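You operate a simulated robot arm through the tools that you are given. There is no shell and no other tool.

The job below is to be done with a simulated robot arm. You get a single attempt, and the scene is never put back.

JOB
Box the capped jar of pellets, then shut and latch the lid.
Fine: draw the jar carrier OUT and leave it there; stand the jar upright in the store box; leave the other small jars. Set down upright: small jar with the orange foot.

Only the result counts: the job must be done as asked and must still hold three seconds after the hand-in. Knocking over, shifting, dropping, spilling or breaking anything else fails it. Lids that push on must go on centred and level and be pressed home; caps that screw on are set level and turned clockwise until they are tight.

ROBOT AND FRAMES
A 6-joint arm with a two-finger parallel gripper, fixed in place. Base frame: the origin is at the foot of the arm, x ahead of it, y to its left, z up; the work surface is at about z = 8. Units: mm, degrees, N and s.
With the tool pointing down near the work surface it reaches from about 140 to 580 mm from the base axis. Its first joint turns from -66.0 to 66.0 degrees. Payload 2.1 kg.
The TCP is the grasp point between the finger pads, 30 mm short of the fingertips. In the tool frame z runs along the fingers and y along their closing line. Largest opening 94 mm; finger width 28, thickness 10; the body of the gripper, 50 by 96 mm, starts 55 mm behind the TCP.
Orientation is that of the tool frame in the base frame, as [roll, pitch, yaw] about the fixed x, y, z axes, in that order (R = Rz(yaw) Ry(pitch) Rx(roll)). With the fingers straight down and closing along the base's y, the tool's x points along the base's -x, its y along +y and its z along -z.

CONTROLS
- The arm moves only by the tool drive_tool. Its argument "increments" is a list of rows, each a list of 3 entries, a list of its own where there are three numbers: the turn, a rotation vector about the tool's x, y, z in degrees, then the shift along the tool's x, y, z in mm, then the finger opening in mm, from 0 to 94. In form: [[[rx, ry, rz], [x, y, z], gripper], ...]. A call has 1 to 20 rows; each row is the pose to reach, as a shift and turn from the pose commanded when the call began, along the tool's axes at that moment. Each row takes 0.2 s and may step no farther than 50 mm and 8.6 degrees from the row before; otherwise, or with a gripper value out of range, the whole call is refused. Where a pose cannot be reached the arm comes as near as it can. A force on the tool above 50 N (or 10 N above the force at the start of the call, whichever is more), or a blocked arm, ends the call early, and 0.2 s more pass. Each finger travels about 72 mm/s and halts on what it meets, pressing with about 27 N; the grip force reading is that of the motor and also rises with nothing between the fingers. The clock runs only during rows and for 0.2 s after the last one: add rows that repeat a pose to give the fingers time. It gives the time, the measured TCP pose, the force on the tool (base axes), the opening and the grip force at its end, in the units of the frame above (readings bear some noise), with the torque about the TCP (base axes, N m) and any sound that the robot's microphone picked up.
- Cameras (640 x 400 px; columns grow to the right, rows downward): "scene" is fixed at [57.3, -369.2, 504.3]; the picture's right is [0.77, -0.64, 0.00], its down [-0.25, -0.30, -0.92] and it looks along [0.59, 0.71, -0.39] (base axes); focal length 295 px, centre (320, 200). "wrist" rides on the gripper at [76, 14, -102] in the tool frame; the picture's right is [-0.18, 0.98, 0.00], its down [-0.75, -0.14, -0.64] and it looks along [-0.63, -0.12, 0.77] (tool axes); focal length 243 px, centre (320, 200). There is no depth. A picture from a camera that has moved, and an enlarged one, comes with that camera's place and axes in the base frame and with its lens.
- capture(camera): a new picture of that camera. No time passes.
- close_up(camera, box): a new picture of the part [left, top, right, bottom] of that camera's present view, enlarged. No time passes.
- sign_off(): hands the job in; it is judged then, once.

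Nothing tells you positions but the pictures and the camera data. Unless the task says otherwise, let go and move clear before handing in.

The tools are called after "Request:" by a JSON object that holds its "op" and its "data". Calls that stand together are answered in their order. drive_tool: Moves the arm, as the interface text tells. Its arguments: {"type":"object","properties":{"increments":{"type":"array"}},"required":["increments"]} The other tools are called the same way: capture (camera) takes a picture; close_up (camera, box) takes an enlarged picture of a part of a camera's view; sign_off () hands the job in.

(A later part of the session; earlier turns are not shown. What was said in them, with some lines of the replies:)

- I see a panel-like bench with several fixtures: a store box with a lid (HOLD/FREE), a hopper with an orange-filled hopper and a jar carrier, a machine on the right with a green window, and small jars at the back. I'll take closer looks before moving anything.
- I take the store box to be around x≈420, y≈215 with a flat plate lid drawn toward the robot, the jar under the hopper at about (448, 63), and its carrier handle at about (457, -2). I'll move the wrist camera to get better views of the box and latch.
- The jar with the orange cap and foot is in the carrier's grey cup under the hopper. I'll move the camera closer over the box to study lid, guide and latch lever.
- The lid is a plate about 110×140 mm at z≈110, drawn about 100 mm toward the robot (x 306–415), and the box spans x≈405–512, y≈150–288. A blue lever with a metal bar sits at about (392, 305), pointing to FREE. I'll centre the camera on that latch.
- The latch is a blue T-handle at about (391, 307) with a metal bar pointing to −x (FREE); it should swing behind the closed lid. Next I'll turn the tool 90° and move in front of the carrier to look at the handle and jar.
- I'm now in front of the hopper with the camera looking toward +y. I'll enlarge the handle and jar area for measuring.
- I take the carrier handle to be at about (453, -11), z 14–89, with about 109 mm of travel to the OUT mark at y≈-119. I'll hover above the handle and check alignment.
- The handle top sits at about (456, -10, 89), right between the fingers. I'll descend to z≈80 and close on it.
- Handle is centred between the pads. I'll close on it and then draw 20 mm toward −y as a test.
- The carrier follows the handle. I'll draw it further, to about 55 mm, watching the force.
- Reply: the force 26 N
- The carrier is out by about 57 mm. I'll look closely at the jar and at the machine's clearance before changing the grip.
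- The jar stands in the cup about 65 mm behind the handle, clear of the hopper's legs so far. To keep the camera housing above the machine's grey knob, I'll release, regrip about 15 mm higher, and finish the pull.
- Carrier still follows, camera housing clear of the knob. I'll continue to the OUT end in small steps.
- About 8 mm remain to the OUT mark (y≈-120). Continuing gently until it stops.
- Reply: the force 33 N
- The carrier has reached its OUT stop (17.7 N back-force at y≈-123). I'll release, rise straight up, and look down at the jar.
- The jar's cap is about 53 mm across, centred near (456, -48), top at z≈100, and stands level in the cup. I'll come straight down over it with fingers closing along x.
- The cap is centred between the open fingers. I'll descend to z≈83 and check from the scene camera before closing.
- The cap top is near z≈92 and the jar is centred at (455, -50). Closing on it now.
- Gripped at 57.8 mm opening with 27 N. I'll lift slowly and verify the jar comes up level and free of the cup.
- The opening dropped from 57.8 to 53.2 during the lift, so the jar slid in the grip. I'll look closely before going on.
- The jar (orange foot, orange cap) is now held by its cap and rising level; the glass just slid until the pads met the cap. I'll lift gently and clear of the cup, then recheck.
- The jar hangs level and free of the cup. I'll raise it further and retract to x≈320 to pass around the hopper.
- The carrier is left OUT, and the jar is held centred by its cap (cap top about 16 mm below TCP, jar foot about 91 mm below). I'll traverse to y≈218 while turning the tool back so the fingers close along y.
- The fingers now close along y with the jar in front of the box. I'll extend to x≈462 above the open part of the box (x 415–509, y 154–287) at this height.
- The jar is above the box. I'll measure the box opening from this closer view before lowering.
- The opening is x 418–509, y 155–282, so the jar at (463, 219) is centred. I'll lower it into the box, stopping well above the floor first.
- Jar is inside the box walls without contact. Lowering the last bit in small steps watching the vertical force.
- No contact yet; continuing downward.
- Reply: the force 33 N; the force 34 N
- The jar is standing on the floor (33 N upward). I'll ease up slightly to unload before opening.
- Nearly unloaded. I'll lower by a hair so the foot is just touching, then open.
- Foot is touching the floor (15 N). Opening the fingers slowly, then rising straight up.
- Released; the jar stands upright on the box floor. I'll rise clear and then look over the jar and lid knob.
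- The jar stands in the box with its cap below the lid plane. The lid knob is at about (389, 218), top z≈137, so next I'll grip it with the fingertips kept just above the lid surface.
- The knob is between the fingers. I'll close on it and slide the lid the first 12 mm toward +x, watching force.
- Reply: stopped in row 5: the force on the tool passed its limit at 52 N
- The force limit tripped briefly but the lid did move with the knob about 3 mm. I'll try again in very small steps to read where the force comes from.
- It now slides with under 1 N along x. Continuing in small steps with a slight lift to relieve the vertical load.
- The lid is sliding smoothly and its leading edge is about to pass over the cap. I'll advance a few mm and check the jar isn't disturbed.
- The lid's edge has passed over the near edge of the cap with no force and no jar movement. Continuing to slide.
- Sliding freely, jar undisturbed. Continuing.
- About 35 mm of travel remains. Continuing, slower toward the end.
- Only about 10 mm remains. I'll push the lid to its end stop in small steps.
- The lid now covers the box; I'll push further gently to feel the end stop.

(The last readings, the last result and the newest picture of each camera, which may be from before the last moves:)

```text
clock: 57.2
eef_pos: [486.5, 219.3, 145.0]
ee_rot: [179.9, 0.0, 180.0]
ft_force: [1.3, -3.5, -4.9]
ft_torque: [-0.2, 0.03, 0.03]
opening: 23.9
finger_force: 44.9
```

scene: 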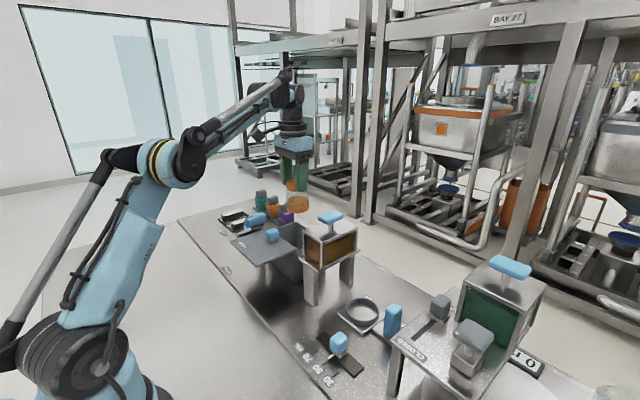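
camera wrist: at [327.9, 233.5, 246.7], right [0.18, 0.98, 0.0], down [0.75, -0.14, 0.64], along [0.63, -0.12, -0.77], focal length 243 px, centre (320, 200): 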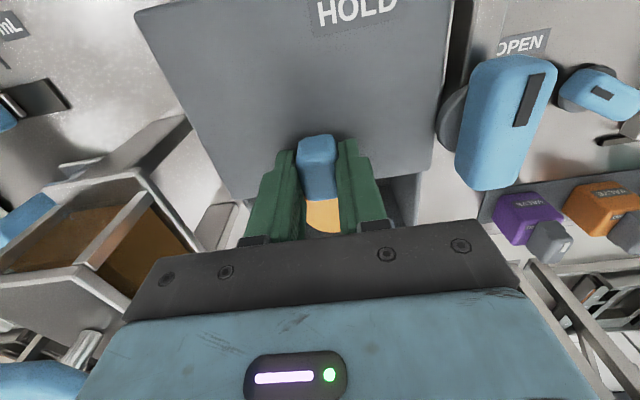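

Request:
{"op": "drive_tool", "data": {"increments": [[[0, 0, 0], [-1.5, -0.1, 0], 12], [[0, 0, 0], [-3, -0.1, 0], 12], [[0, 0, 0], [-4, -0.1, 0], 12], [[0, 0, 0], [-4, -0.1, 0], 12]]}}

Request:
{"op": "capture", "data": {"camera": "wrist"}}

Request:
{"op": "close_up", "data": {"camera": "scene", "box": [220, 190, 340, 280]}}

```text
clock: 58.2
eef_pos: [490.1, 218.9, 145.4]
ee_rot: [180.0, -0.1, 180.0]
ft_force: [-9.5, -1.2, -18.5]
ft_torque: [-0.18, -0.67, -0.07]
opening: 23.6
finger_force: 45.2
```

```text
taken
camera wrist: at [415.8, 233.4, 247.1], right [0.18, 0.98, 0.0], down [0.76, -0.14, 0.64], along [0.63, -0.12, -0.77], focal length 243 px, centre (320, 200)
```

wrist: 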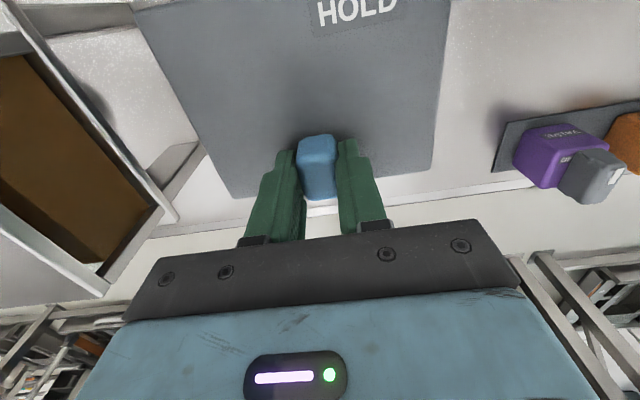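

```text
4.44 times, centred on (280, 235) of scene
camera zoom: at [57.4, -369.2, 504.3], right [0.77, -0.64, 0.0], down [-0.25, -0.3, -0.92], along [0.59, 0.71, -0.39], focal length 1313 px, centre (498, 44)
```

zoom: 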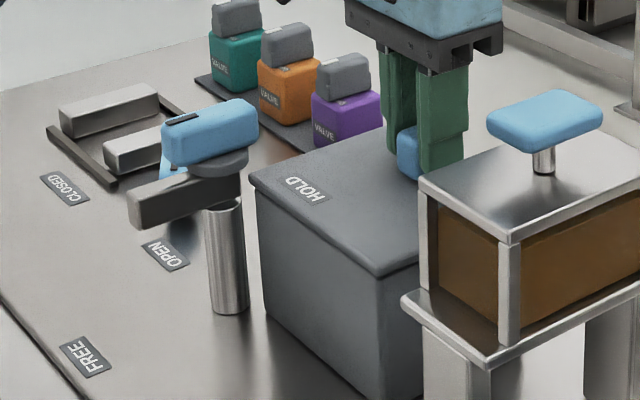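

A stop seems reached (−9.5 N, lid flush over the box). One more small push to confirm.

Request:
{"op": "drive_tool", "data": {"increments": [[[0, 0, 0], [-0.6, 0, 0.3], 12], [[0, 0, 0], [-1.0, 0, 0.3], 12], [[0, 0, 0], [-1.0, 0, 0.3], 12]]}}

```text
clock: 59.0
eef_pos: [490.2, 219.2, 145.5]
ee_rot: [-179.9, -0.4, 180.0]
ft_force: [-27.0, -2.9, -12.1]
ft_torque: [-0.05, -0.26, -0.11]
opening: 23.3
finger_force: 44.6
```

The end stop is confirmed (−27 N): the lid is fully shut. I'll ease off, release the knob, rise, and move over the latch handle at about (388, 306).

Request:
{"op": "drive_tool", "data": {"increments": [[[0, 0, 0], [0.9, 0, 0], 12], [[0, 0, 0], [0.9, 0, 0], 35], [[0, 0, 0], [0.9, 0, 0], 50], [[0, 0, 0], [0.9, 0, -15], 55], [[0, 0, 0], [0.9, 0, -45], 55], [[0, 0, 0], [0.9, 0, -85], 55], [[0, 0, 0], [30, 20, -110], 55], [[0, 0, 0], [65, 45, -110], 55], [[0, 0, 0], [102, 68, -110], 60], [[0, 0, 0], [102, 87, -110], 60], [[0, 0, 0], [102, 87, -110], 60]]}}

Request:
{"op": "capture", "data": {"camera": "wrist"}}

Request:
{"op": "close_up", "data": {"camera": "wrist", "box": [220, 40, 440, 220]}}

Request:
{"op": "close_up", "data": {"camera": "scene", "box": [220, 180, 340, 270]}}

```text
clock: 61.4
eef_pos: [390.0, 306.6, 256.4]
ee_rot: [180.0, 0.0, 179.9]
ft_force: [0.7, -0.1, 0.3]
ft_torque: [0.0, -0.01, -0.02]
opening: 60.1
finger_force: 0.1
```

```text
taken
camera wrist: at [316.0, 320.9, 357.7], right [0.18, 0.98, 0.0], down [0.75, -0.14, 0.64], along [0.63, -0.12, -0.77], focal length 243 px, centre (320, 200)
```

wrist: 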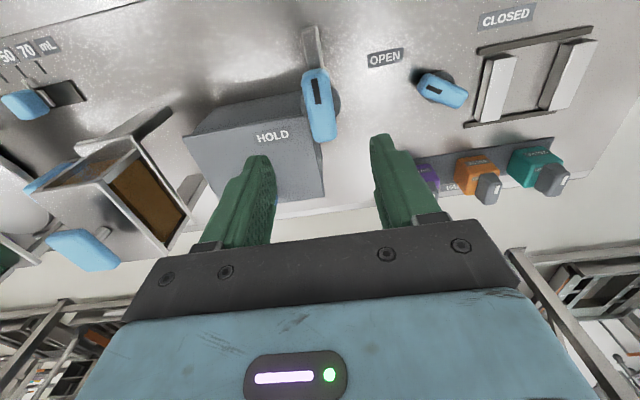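

```text
2.22 times, centred on (330, 130) of wrist
camera zoom: at [316.0, 320.9, 357.7], right [0.18, 0.98, 0.0], down [0.75, -0.14, 0.64], along [0.63, -0.12, -0.77], focal length 539 px, centre (298, 356)
```

zoom: 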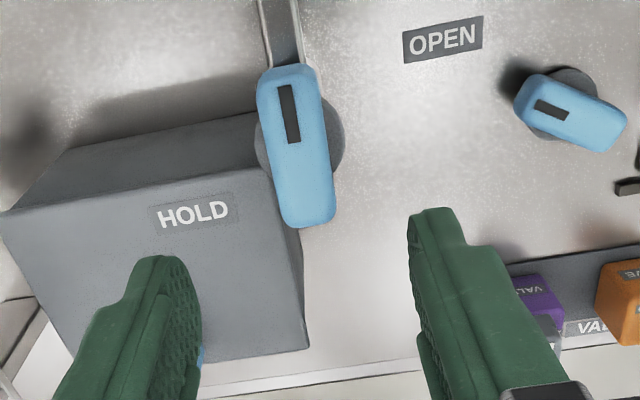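

```text
4.44 times, centred on (280, 225) of scene
camera zoom: at [57.3, -369.2, 504.3], right [0.77, -0.64, 0.0], down [-0.25, -0.3, -0.92], along [0.59, 0.71, -0.39], focal length 1313 px, centre (498, 89)
```

zoom: 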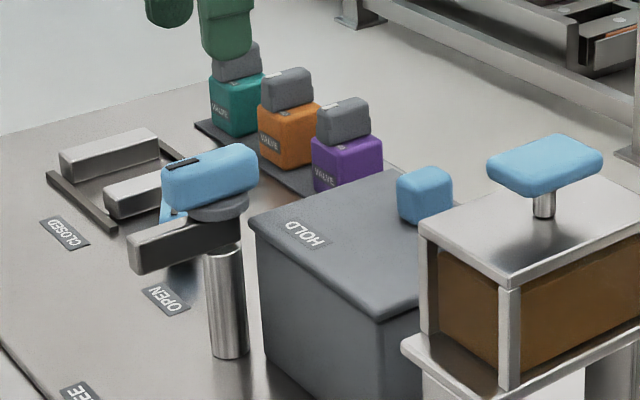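

The lid is flush and the latch handle is exactly along x, centred at (390, 306.5), top z≈144, about 20 mm wide. I'll descend over it with fingertips just above its disc.

Request:
{"op": "drive_tool", "data": {"increments": [[[0, 0, 0], [0, 0, 35], 55], [[0, 0, 0], [0, 0, 70], 50], [[0, 0, 0], [0, 0, 95], 50], [[0, 0, 0], [0, 0, 105], 50], [[0, 0, 0], [0, 0, 105], 50]]}}

Request:
{"op": "capture", "data": {"camera": "wrist"}}

Request:
{"op": "close_up", "data": {"camera": "scene", "box": [200, 160, 320, 250]}}

```text
clock: 62.6
eef_pos: [391.3, 305.7, 152.0]
ee_rot: [179.9, 0.0, 180.0]
ft_force: [0.2, 0.5, -0.6]
ft_torque: [0.01, 0.02, -0.01]
opening: 50.1
finger_force: 0.1
```

```text
taken
camera wrist: at [315.9, 320.2, 252.5], right [0.18, 0.98, 0.0], down [0.75, -0.14, 0.64], along [0.63, -0.12, -0.77], focal length 243 px, centre (320, 200)
```

wrist: 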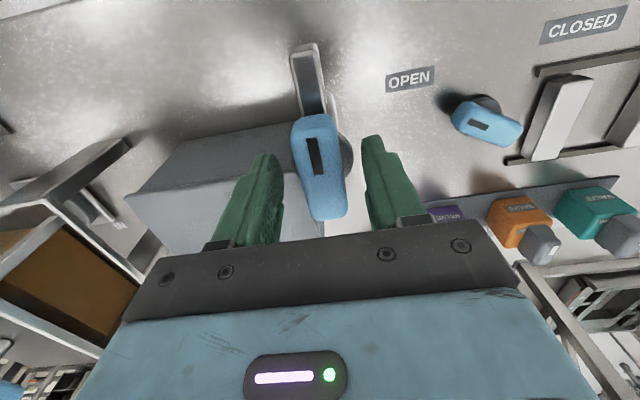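

```text
4.44 times, centred on (260, 205) of scene
camera zoom: at [57.3, -369.2, 504.3], right [0.77, -0.64, 0.0], down [-0.25, -0.3, -0.92], along [0.59, 0.71, -0.39], focal length 1313 px, centre (587, 178)
```

zoom: 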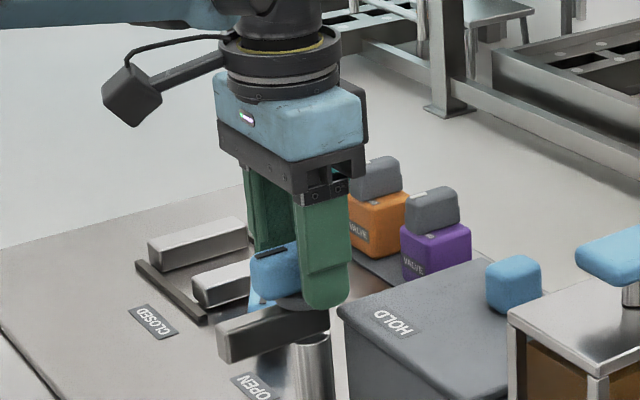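

The handle is between the fingers. I'll close on it and turn 30° counter-clockwise (seen from above) as a first step.

Request:
{"op": "drive_tool", "data": {"increments": [[[0, 0, 0], [0, 0, 0], 25], [[0, 0, 0], [0, 0, 0], 12], [[0, 0, 0], [0, 0, 0], 12], [[0, 0, -4], [0, 0, 0], 12], [[0, 0, -9], [0, 0, 0], 12], [[0, 0, -14], [0, 0, 0], 12], [[0, 0, -14], [0, 0, 0], 12]]}}

Request:
{"op": "capture", "data": {"camera": "wrist"}}

Request:
{"op": "close_up", "data": {"camera": "scene", "box": [200, 170, 320, 260]}}

```text
clock: 64.2
eef_pos: [390.5, 306.4, 150.2]
ee_rot: [179.7, 0.3, -165.9]
ft_force: [12.3, 18.2, 24.6]
ft_torque: [0.42, 0.44, 0.02]
opening: 39.3
finger_force: 45.2
```

```text
taken
camera wrist: at [314.1, 301.4, 252.2], right [-0.06, 1.0, 0.0], down [0.76, 0.04, 0.64], along [0.64, 0.04, -0.76], focal length 243 px, centre (320, 200)
```

wrist: 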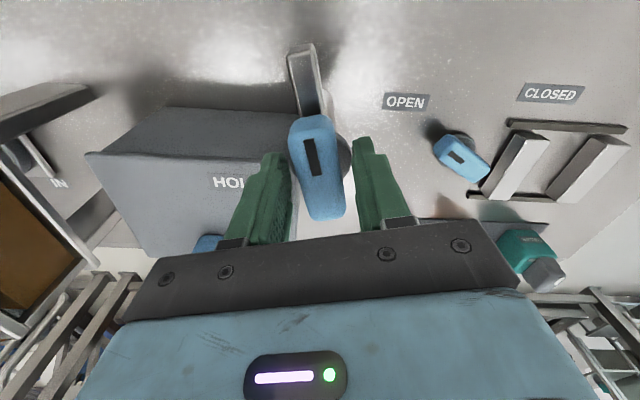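

```text
4.44 times, centred on (260, 215) of scene
camera zoom: at [57.2, -369.3, 504.2], right [0.77, -0.64, 0.0], down [-0.25, -0.3, -0.92], along [0.59, 0.71, -0.39], focal length 1313 px, centre (587, 133)
```

zoom: 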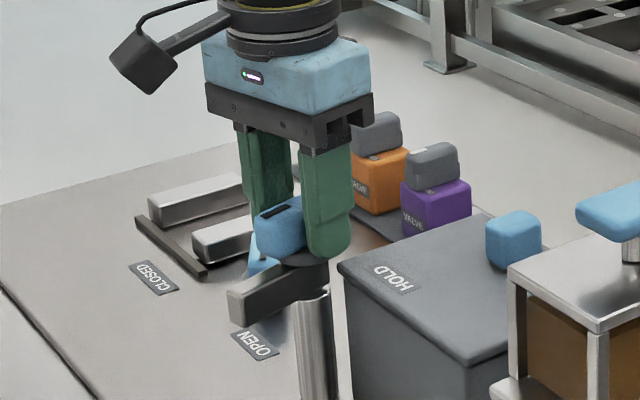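

The bar turns with the tool, but the 39 mm opening shows I've gripped the disc rather than the handle. I'll release, rise about 7 mm, and regrip the handle itself.

Request:
{"op": "drive_tool", "data": {"increments": [[[0, 0, 0], [0, 0, 0], 50], [[0, 0, 0], [0, 0, 0], 55], [[0, 0, 0], [0, 0, -7], 55], [[0, 0, 0], [0, 0, -7], 55], [[0, 0, 0], [0, 0, -7], 30], [[0, 0, 0], [0, 0, -7], 12], [[0, 0, 0], [0, 0, -7], 12], [[0, 0, 0], [0, 0, -7], 12]]}}

Request:
{"op": "capture", "data": {"camera": "wrist"}}

Request:
{"op": "close_up", "data": {"camera": "scene", "box": [200, 170, 320, 260]}}

```text
clock: 66.0
eef_pos: [390.1, 306.7, 156.4]
ee_rot: [179.8, 0.0, -166.1]
ft_force: [1.2, 11.8, 2.7]
ft_torque: [-0.08, -0.51, 0.07]
opening: 24.0
finger_force: 45.5
```

```text
taken
camera wrist: at [313.6, 301.4, 258.6], right [-0.06, 1.0, 0.0], down [0.77, 0.04, 0.64], along [0.64, 0.04, -0.77], focal length 243 px, centre (320, 200)
```

wrist: 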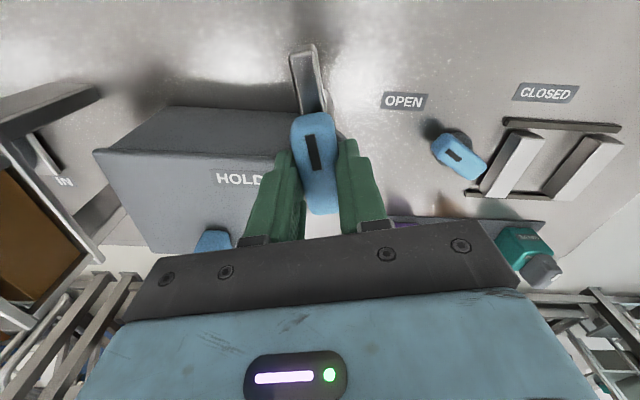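

```text
4.44 times, centred on (260, 215) of scene
camera zoom: at [57.3, -369.2, 504.3], right [0.77, -0.64, 0.0], down [-0.25, -0.3, -0.92], along [0.59, 0.71, -0.39], focal length 1313 px, centre (587, 133)
```

zoom: 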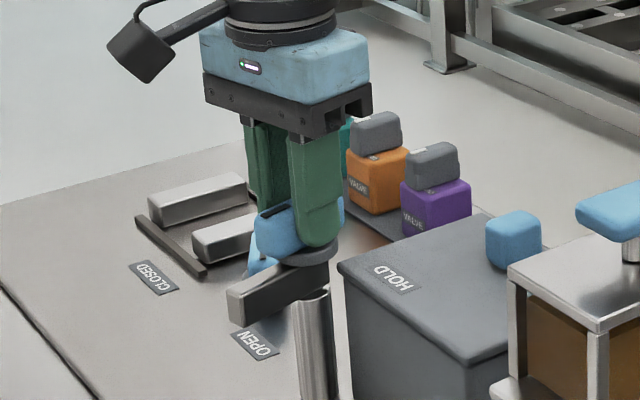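

Now gripping the handle (24 mm). Turning further in small steps.

Request:
{"op": "drive_tool", "data": {"increments": [[[0, 0, -4], [0, 0, 0], 12], [[0, 0, -9], [0, 0, 0], 12], [[0, 0, -14], [0, 0, 0], 12], [[0, 0, -19], [0, 0, 0], 12], [[0, 0, -24], [0, 0, 0], 12], [[0, 0, -24], [0, 0, 0], 12]]}}

Request:
{"op": "capture", "data": {"camera": "wrist"}}

Request:
{"op": "close_up", "data": {"camera": "scene", "box": [200, 170, 320, 260]}}

```text
clock: 67.4
eef_pos: [389.8, 307.1, 157.3]
ee_rot: [-180.0, 0.0, -142.0]
ft_force: [0.9, 1.8, -8.6]
ft_torque: [-0.19, 0.53, 0.03]
opening: 23.7
finger_force: 44.9
```

```text
taken
camera wrist: at [323.0, 269.4, 258.7], right [-0.46, 0.89, 0.0], down [0.68, 0.35, 0.64], along [0.57, 0.3, -0.77], focal length 243 px, centre (320, 200)
```

wrist: 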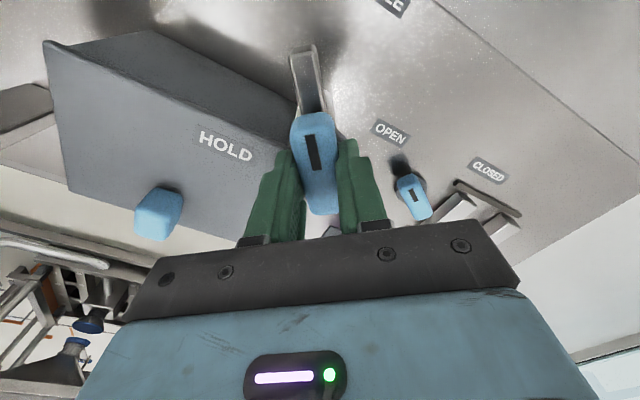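

```text
4.44 times, centred on (260, 215) of scene
camera zoom: at [57.3, -369.2, 504.3], right [0.77, -0.64, 0.0], down [-0.25, -0.3, -0.92], along [0.59, 0.71, -0.39], focal length 1313 px, centre (587, 133)
```

zoom: 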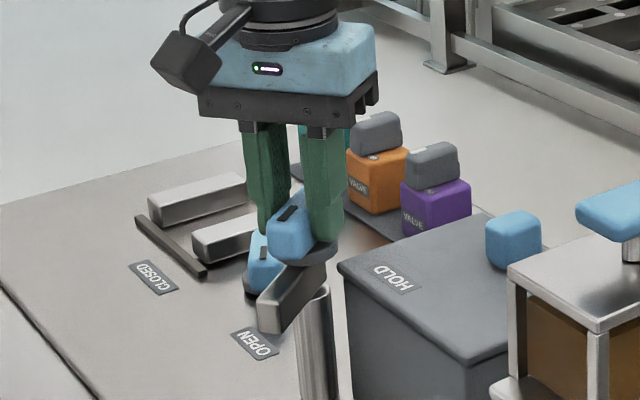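

38° turned, rotating freely. Continuing toward 90°.

Request:
{"op": "drive_tool", "data": {"increments": [[[0, 0, -5], [0, 0, 0], 12], [[0, 0, -10], [0, 0, 0], 12], [[0, 0, -15], [0, 0, 0], 12], [[0, 0, -20], [0, 0, 0], 12], [[0, 0, -25], [0, 0, 0], 12], [[0, 0, -30], [0, 0, 0], 12], [[0, 0, -30], [0, 0, 0], 12]]}}

Request:
{"op": "capture", "data": {"camera": "wrist"}}

Request:
{"op": "close_up", "data": {"camera": "scene", "box": [200, 170, 320, 260]}}

```text
clock: 69.0
eef_pos: [392.2, 305.6, 156.5]
ee_rot: [-179.8, -0.1, -112.1]
ft_force: [22.0, -14.2, -8.3]
ft_torque: [0.77, -0.01, -0.07]
opening: 23.8
finger_force: 45.3
```

```text
taken
camera wrist: at [350.8, 238.9, 258.6], right [-0.84, 0.54, 0.0], down [0.41, 0.65, 0.64], along [0.35, 0.54, -0.77], focal length 243 px, centre (320, 200)
```

wrist: 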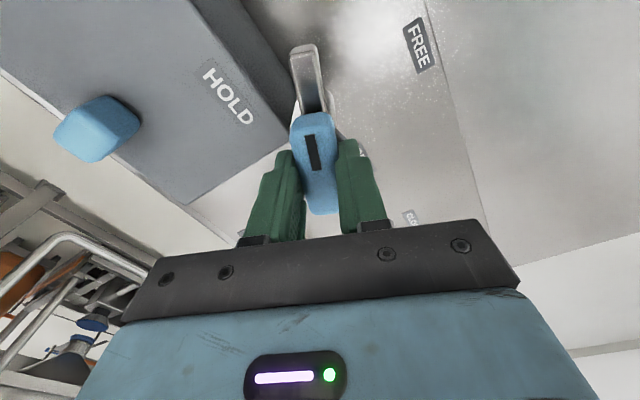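

```text
4.44 times, centred on (260, 215) of scene
camera zoom: at [57.3, -369.2, 504.2], right [0.77, -0.64, 0.0], down [-0.25, -0.3, -0.92], along [0.59, 0.71, -0.39], focal length 1313 px, centre (587, 133)
```

zoom: 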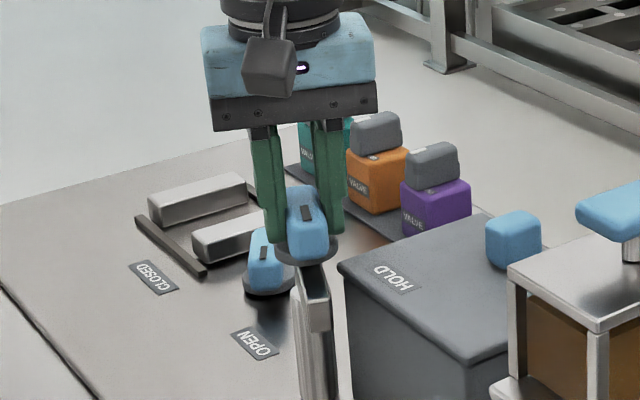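

68° turned. I'll ease the lateral load slightly and continue to 90°.

Request:
{"op": "drive_tool", "data": {"increments": [[[0, 0, -4], [0.1, -0.5, 0], 12], [[0, 0, -8], [0.1, -0.6, 0], 12], [[0, 0, -12], [0.1, -0.6, 0], 12], [[0, 0, -16], [0.1, -0.6, 0], 12], [[0, 0, -16], [0.1, -0.6, 0], 12]]}}

Request:
{"op": "capture", "data": {"camera": "wrist"}}

Request:
{"op": "close_up", "data": {"camera": "scene", "box": [200, 170, 320, 260]}}

```text
clock: 70.2
eef_pos: [392.2, 305.1, 157.9]
ee_rot: [-179.7, 0.0, -96.0]
ft_force: [27.9, -8.6, 2.0]
ft_torque: [0.44, 0.14, -0.06]
opening: 23.9
finger_force: 45.2
```

```text
taken
camera wrist: at [371.3, 229.6, 258.6], right [-0.96, 0.29, -0.01], down [0.22, 0.73, 0.64], along [0.19, 0.61, -0.77], focal length 243 px, centre (320, 200)
```

wrist: 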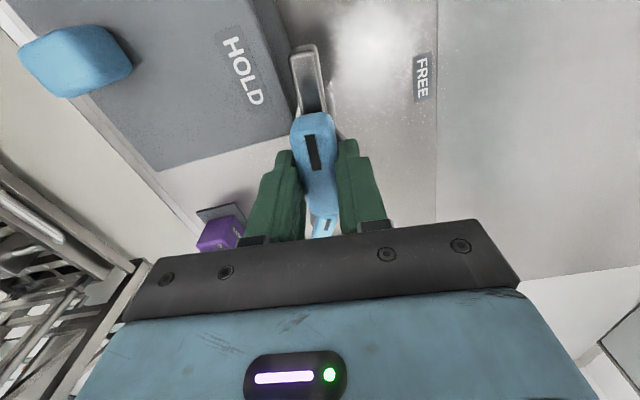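

```text
4.44 times, centred on (260, 215) of scene
camera zoom: at [57.3, -369.2, 504.2], right [0.77, -0.64, 0.0], down [-0.25, -0.3, -0.92], along [0.59, 0.71, -0.39], focal length 1313 px, centre (587, 133)
```

zoom: 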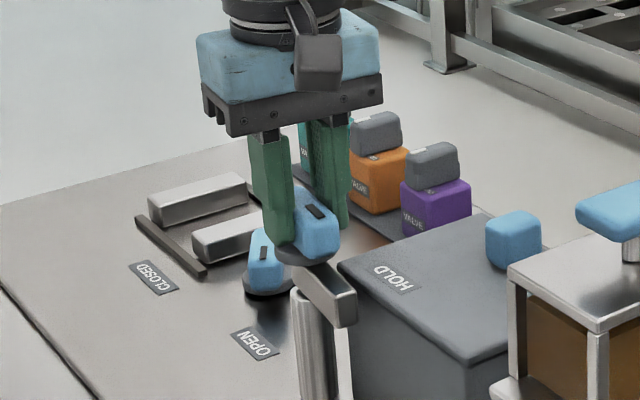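

84° turned, bar nearly parallel to the lid's edge. Continuing slowly to feel the end stop or a click.

Request:
{"op": "drive_tool", "data": {"increments": [[[0, 0, -2], [0.1, -0.7, 0], 12], [[0, 0, -4], [0.1, -0.7, 0], 12], [[0, 0, -6], [0.1, -0.7, 0], 12], [[0, 0, -6], [0.1, -0.7, 0], 12]]}}

Request:
{"op": "capture", "data": {"camera": "wrist"}}

Request:
{"op": "close_up", "data": {"camera": "wrist", "box": [200, 0, 420, 160]}}

```text
clock: 71.2
eef_pos: [393.5, 305.2, 157.3]
ee_rot: [-179.8, 0.0, -90.1]
ft_force: [27.8, -5.7, -10.2]
ft_torque: [-0.09, 0.22, -0.1]
opening: 23.9
finger_force: 45.1
```

```text
taken
camera wrist: at [379.5, 227.6, 258.7], right [-0.98, 0.19, 0.0], down [0.14, 0.75, 0.64], along [0.12, 0.63, -0.77], focal length 243 px, centre (320, 200)
```

wrist: 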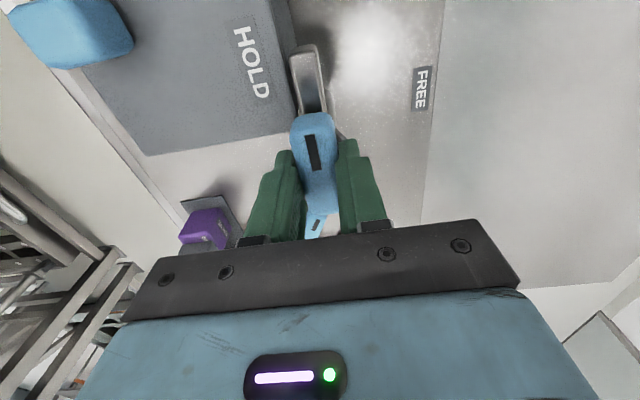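

```text
2.50 times, centred on (310, 80) of wrist
camera zoom: at [379.5, 227.6, 258.7], right [-0.98, 0.19, 0.0], down [0.14, 0.75, 0.64], along [0.12, 0.63, -0.77], focal length 606 px, centre (345, 500)
```

zoom: 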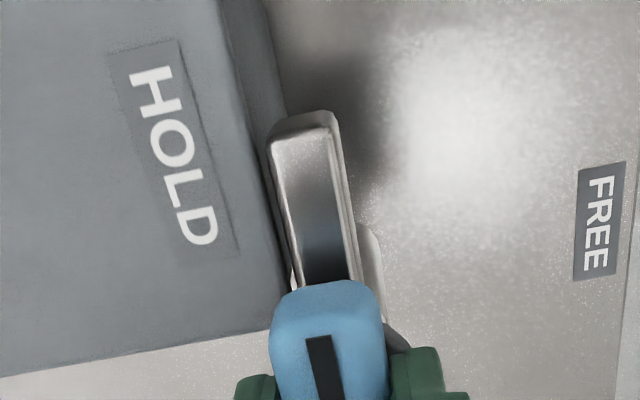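

The bar now points −y right behind the lid edge (90°). I'll turn a few degrees further, easing toward +x, to find the stop.

Request:
{"op": "drive_tool", "data": {"increments": [[[0, 0, 0], [0, -0.8, -0.2], 12], [[0, 0, -1.5], [0, -0.8, -0.2], 12], [[0, 0, -3], [0, -0.8, -0.2], 12], [[0, 0, -3], [0, -0.8, -0.2], 12]]}}

Request:
{"op": "close_up", "data": {"camera": "wrist", "box": [200, 0, 420, 160]}}

Request:
{"op": "close_up", "data": {"camera": "scene", "box": [200, 170, 320, 260]}}

```text
clock: 72.2
eef_pos: [392.9, 304.5, 157.3]
ee_rot: [-179.8, -0.1, -87.1]
ft_force: [22.5, -4.6, -17.9]
ft_torque: [-0.31, -0.11, -1.71]
opening: 24.7
finger_force: 44.9
```

```text
2.50 times, centred on (310, 80) of wrist
camera zoom: at [383.7, 227.0, 259.0], right [-0.99, 0.14, 0.0], down [0.1, 0.76, 0.64], along [0.09, 0.64, -0.77], focal length 606 px, centre (345, 500)
```

zoom: 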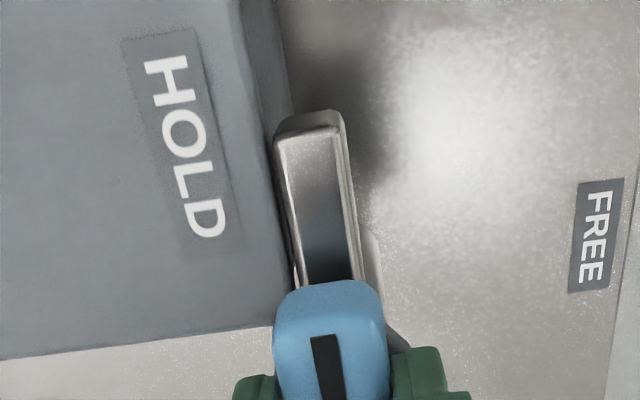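

```text
4.44 times, centred on (260, 215) of scene
camera zoom: at [57.4, -369.1, 504.3], right [0.77, -0.64, 0.0], down [-0.25, -0.3, -0.92], along [0.59, 0.71, -0.39], focal length 1313 px, centre (587, 133)
```

zoom: 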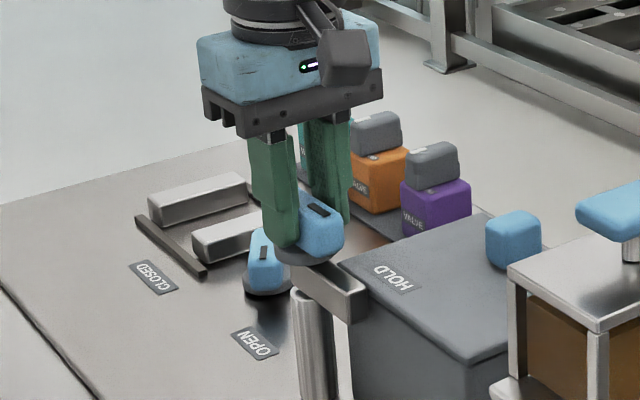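

A firm stop (−1.7 N·m) was reached at HOLD with the bar behind the lid. I'll relax the twist, open the fingers and rise straight up.

Request:
{"op": "drive_tool", "data": {"increments": [[[0, 0, 1.5], [0, 0, 0.2], 12], [[0, 0, 2], [0, 0, 0.2], 12], [[0, 0, 2], [0, 0, 0.2], 30], [[0, 0, 2], [0, 0, 0.2], 45], [[0, 0, 2], [0, 0, 0.2], 55], [[0, 0, 2], [0, 0, -10], 55], [[0, 0, 2], [0, 0, -30], 55], [[0, 0, 2], [0, 0, -70], 55], [[0, 0, 2], [0, 0, -110], 55], [[0, 0, 2], [0, 0, -110], 55]]}}

Request:
{"op": "capture", "data": {"camera": "wrist"}}

Request:
{"op": "close_up", "data": {"camera": "wrist", "box": [220, 20, 420, 180]}}

Request:
{"op": "close_up", "data": {"camera": "scene", "box": [220, 180, 340, 270]}}

```text
clock: 74.4
eef_pos: [391.3, 304.8, 265.8]
ee_rot: [179.9, 0.2, -89.0]
ft_force: [-0.1, -0.4, -0.3]
ft_torque: [-0.01, -0.01, 0.02]
opening: 55.0
finger_force: 0.0
```

```text
taken
camera wrist: at [379.7, 228.8, 368.2], right [-0.99, 0.17, 0.0], down [0.13, 0.76, 0.64], along [0.11, 0.63, -0.77], focal length 243 px, centre (320, 200)
```

wrist: 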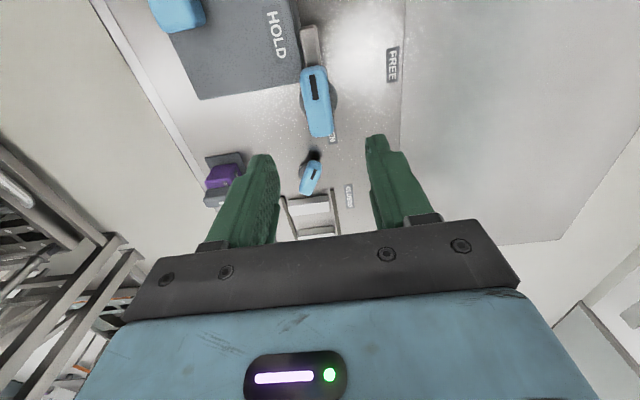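

```text
2.50 times, centred on (320, 100) of wrist
camera zoom: at [379.7, 228.8, 368.2], right [-0.99, 0.17, 0.0], down [0.13, 0.76, 0.64], along [0.11, 0.63, -0.77], focal length 606 px, centre (320, 450)
```

zoom: 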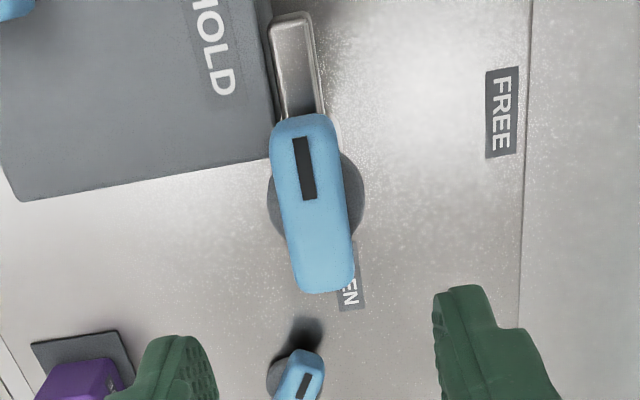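

```text
4.44 times, centred on (280, 225) of scene
camera zoom: at [57.3, -369.2, 504.3], right [0.77, -0.64, 0.0], down [-0.25, -0.3, -0.92], along [0.59, 0.71, -0.39], focal length 1313 px, centre (498, 89)
```

zoom: 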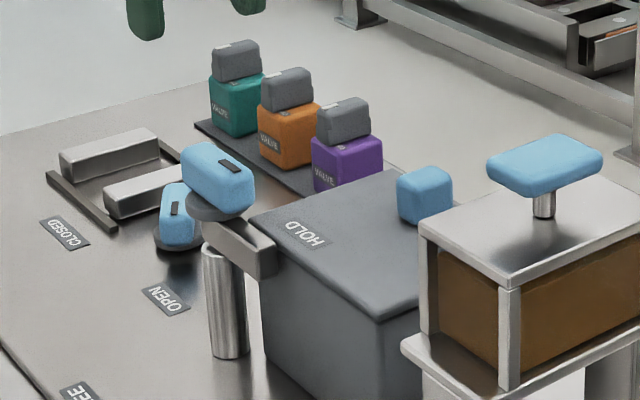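

The handle now lies exactly along y with the bar behind the lid's edge, and the lid is flush. I'll move the arm clear and check the whole scene, including the carrier at OUT.

Request:
{"op": "drive_tool", "data": {"increments": [[[0, 0, 0], [0, 0, -30], 55], [[0, 0, 0], [15, 15, -65], 60], [[0, 0, 0], [35, 35, -95], 70], [[0, 0, 0], [60, 60, -110], 80], [[0, 0, 0], [60, 60, -110], 80]]}}

Request:
{"op": "capture", "data": {"camera": "scene"}}

Request:
{"op": "close_up", "data": {"camera": "scene", "box": [320, 250, 480, 370]}}

Request:
{"op": "capture", "data": {"camera": "wrist"}}

```text
clock: 75.6
eef_pos: [335.2, 243.8, 379.0]
ee_rot: [180.0, 0.1, -88.9]
ft_force: [-0.4, -0.1, 0.6]
ft_torque: [-0.01, -0.02, -0.01]
opening: 80.1
finger_force: 0.0
```

```text
taken
```

scene: 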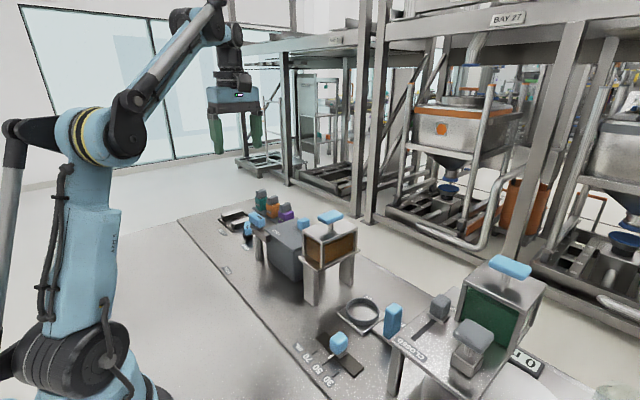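

```text
3.33 times, centred on (400, 310) of scene
camera zoom: at [57.3, -369.2, 504.3], right [0.77, -0.64, 0.0], down [-0.25, -0.3, -0.92], along [0.59, 0.71, -0.39], focal length 984 px, centre (53, -167)
```

zoom: 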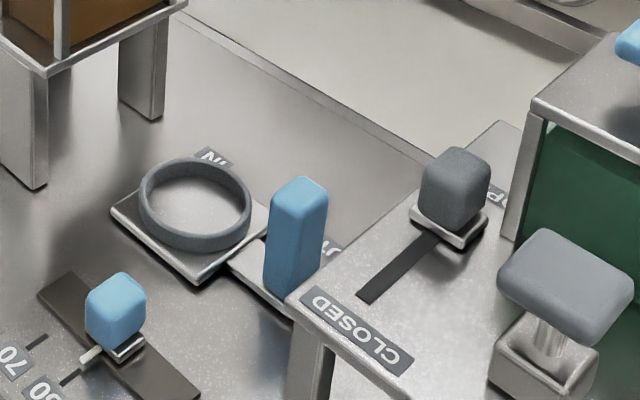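

```text
taken
camera wrist: at [324.4, 166.5, 480.1], right [-0.99, 0.17, 0.0], down [0.13, 0.76, 0.64], along [0.11, 0.63, -0.77], focal length 243 px, centre (320, 200)
```

wrist: 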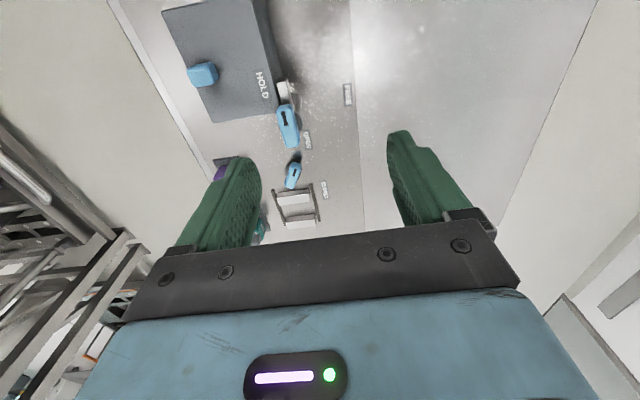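

The jar is boxed upright, the lid is shut against its stop with the latch turned to HOLD, the carrier is at OUT, and nothing else has moved. The arm is clear with its fingers open, so I'm handing in.

Request:
{"op": "sign_off", "data": {}}

```text
The job is handed in.
```

I handed the job in with the capped jar in the store box, the lid shut and the latch turned to HOLD. The tool only confirmed the hand-in, so I don't have a verdict yet.

- **Carrier:** it was pulled until it hit its OUT stop and left there. I may have drawn it back by up to about 1 mm as I let go.
- **Jar:** the orange-footed jar was set down upright on the box floor and stayed put when the fingers opened. I couldn't see it once the lid was closed. While lifting it from the carrier, the glass slid in the grip until the fingers caught the cap. While setting it down, I briefly pressed it onto the floor with about 33 N.
- **Lid:** it slid over the jar without touching it and went to its end stop, confirmed at 27 N. It now sits flush on the box.
- **Latch:** the handle turned 90° to a firm stop, so the bar now sits behind the lid's edge. There was no click to confirm it caught.

In the final view nothing else had moved, and the arm is clear with its fingers open.
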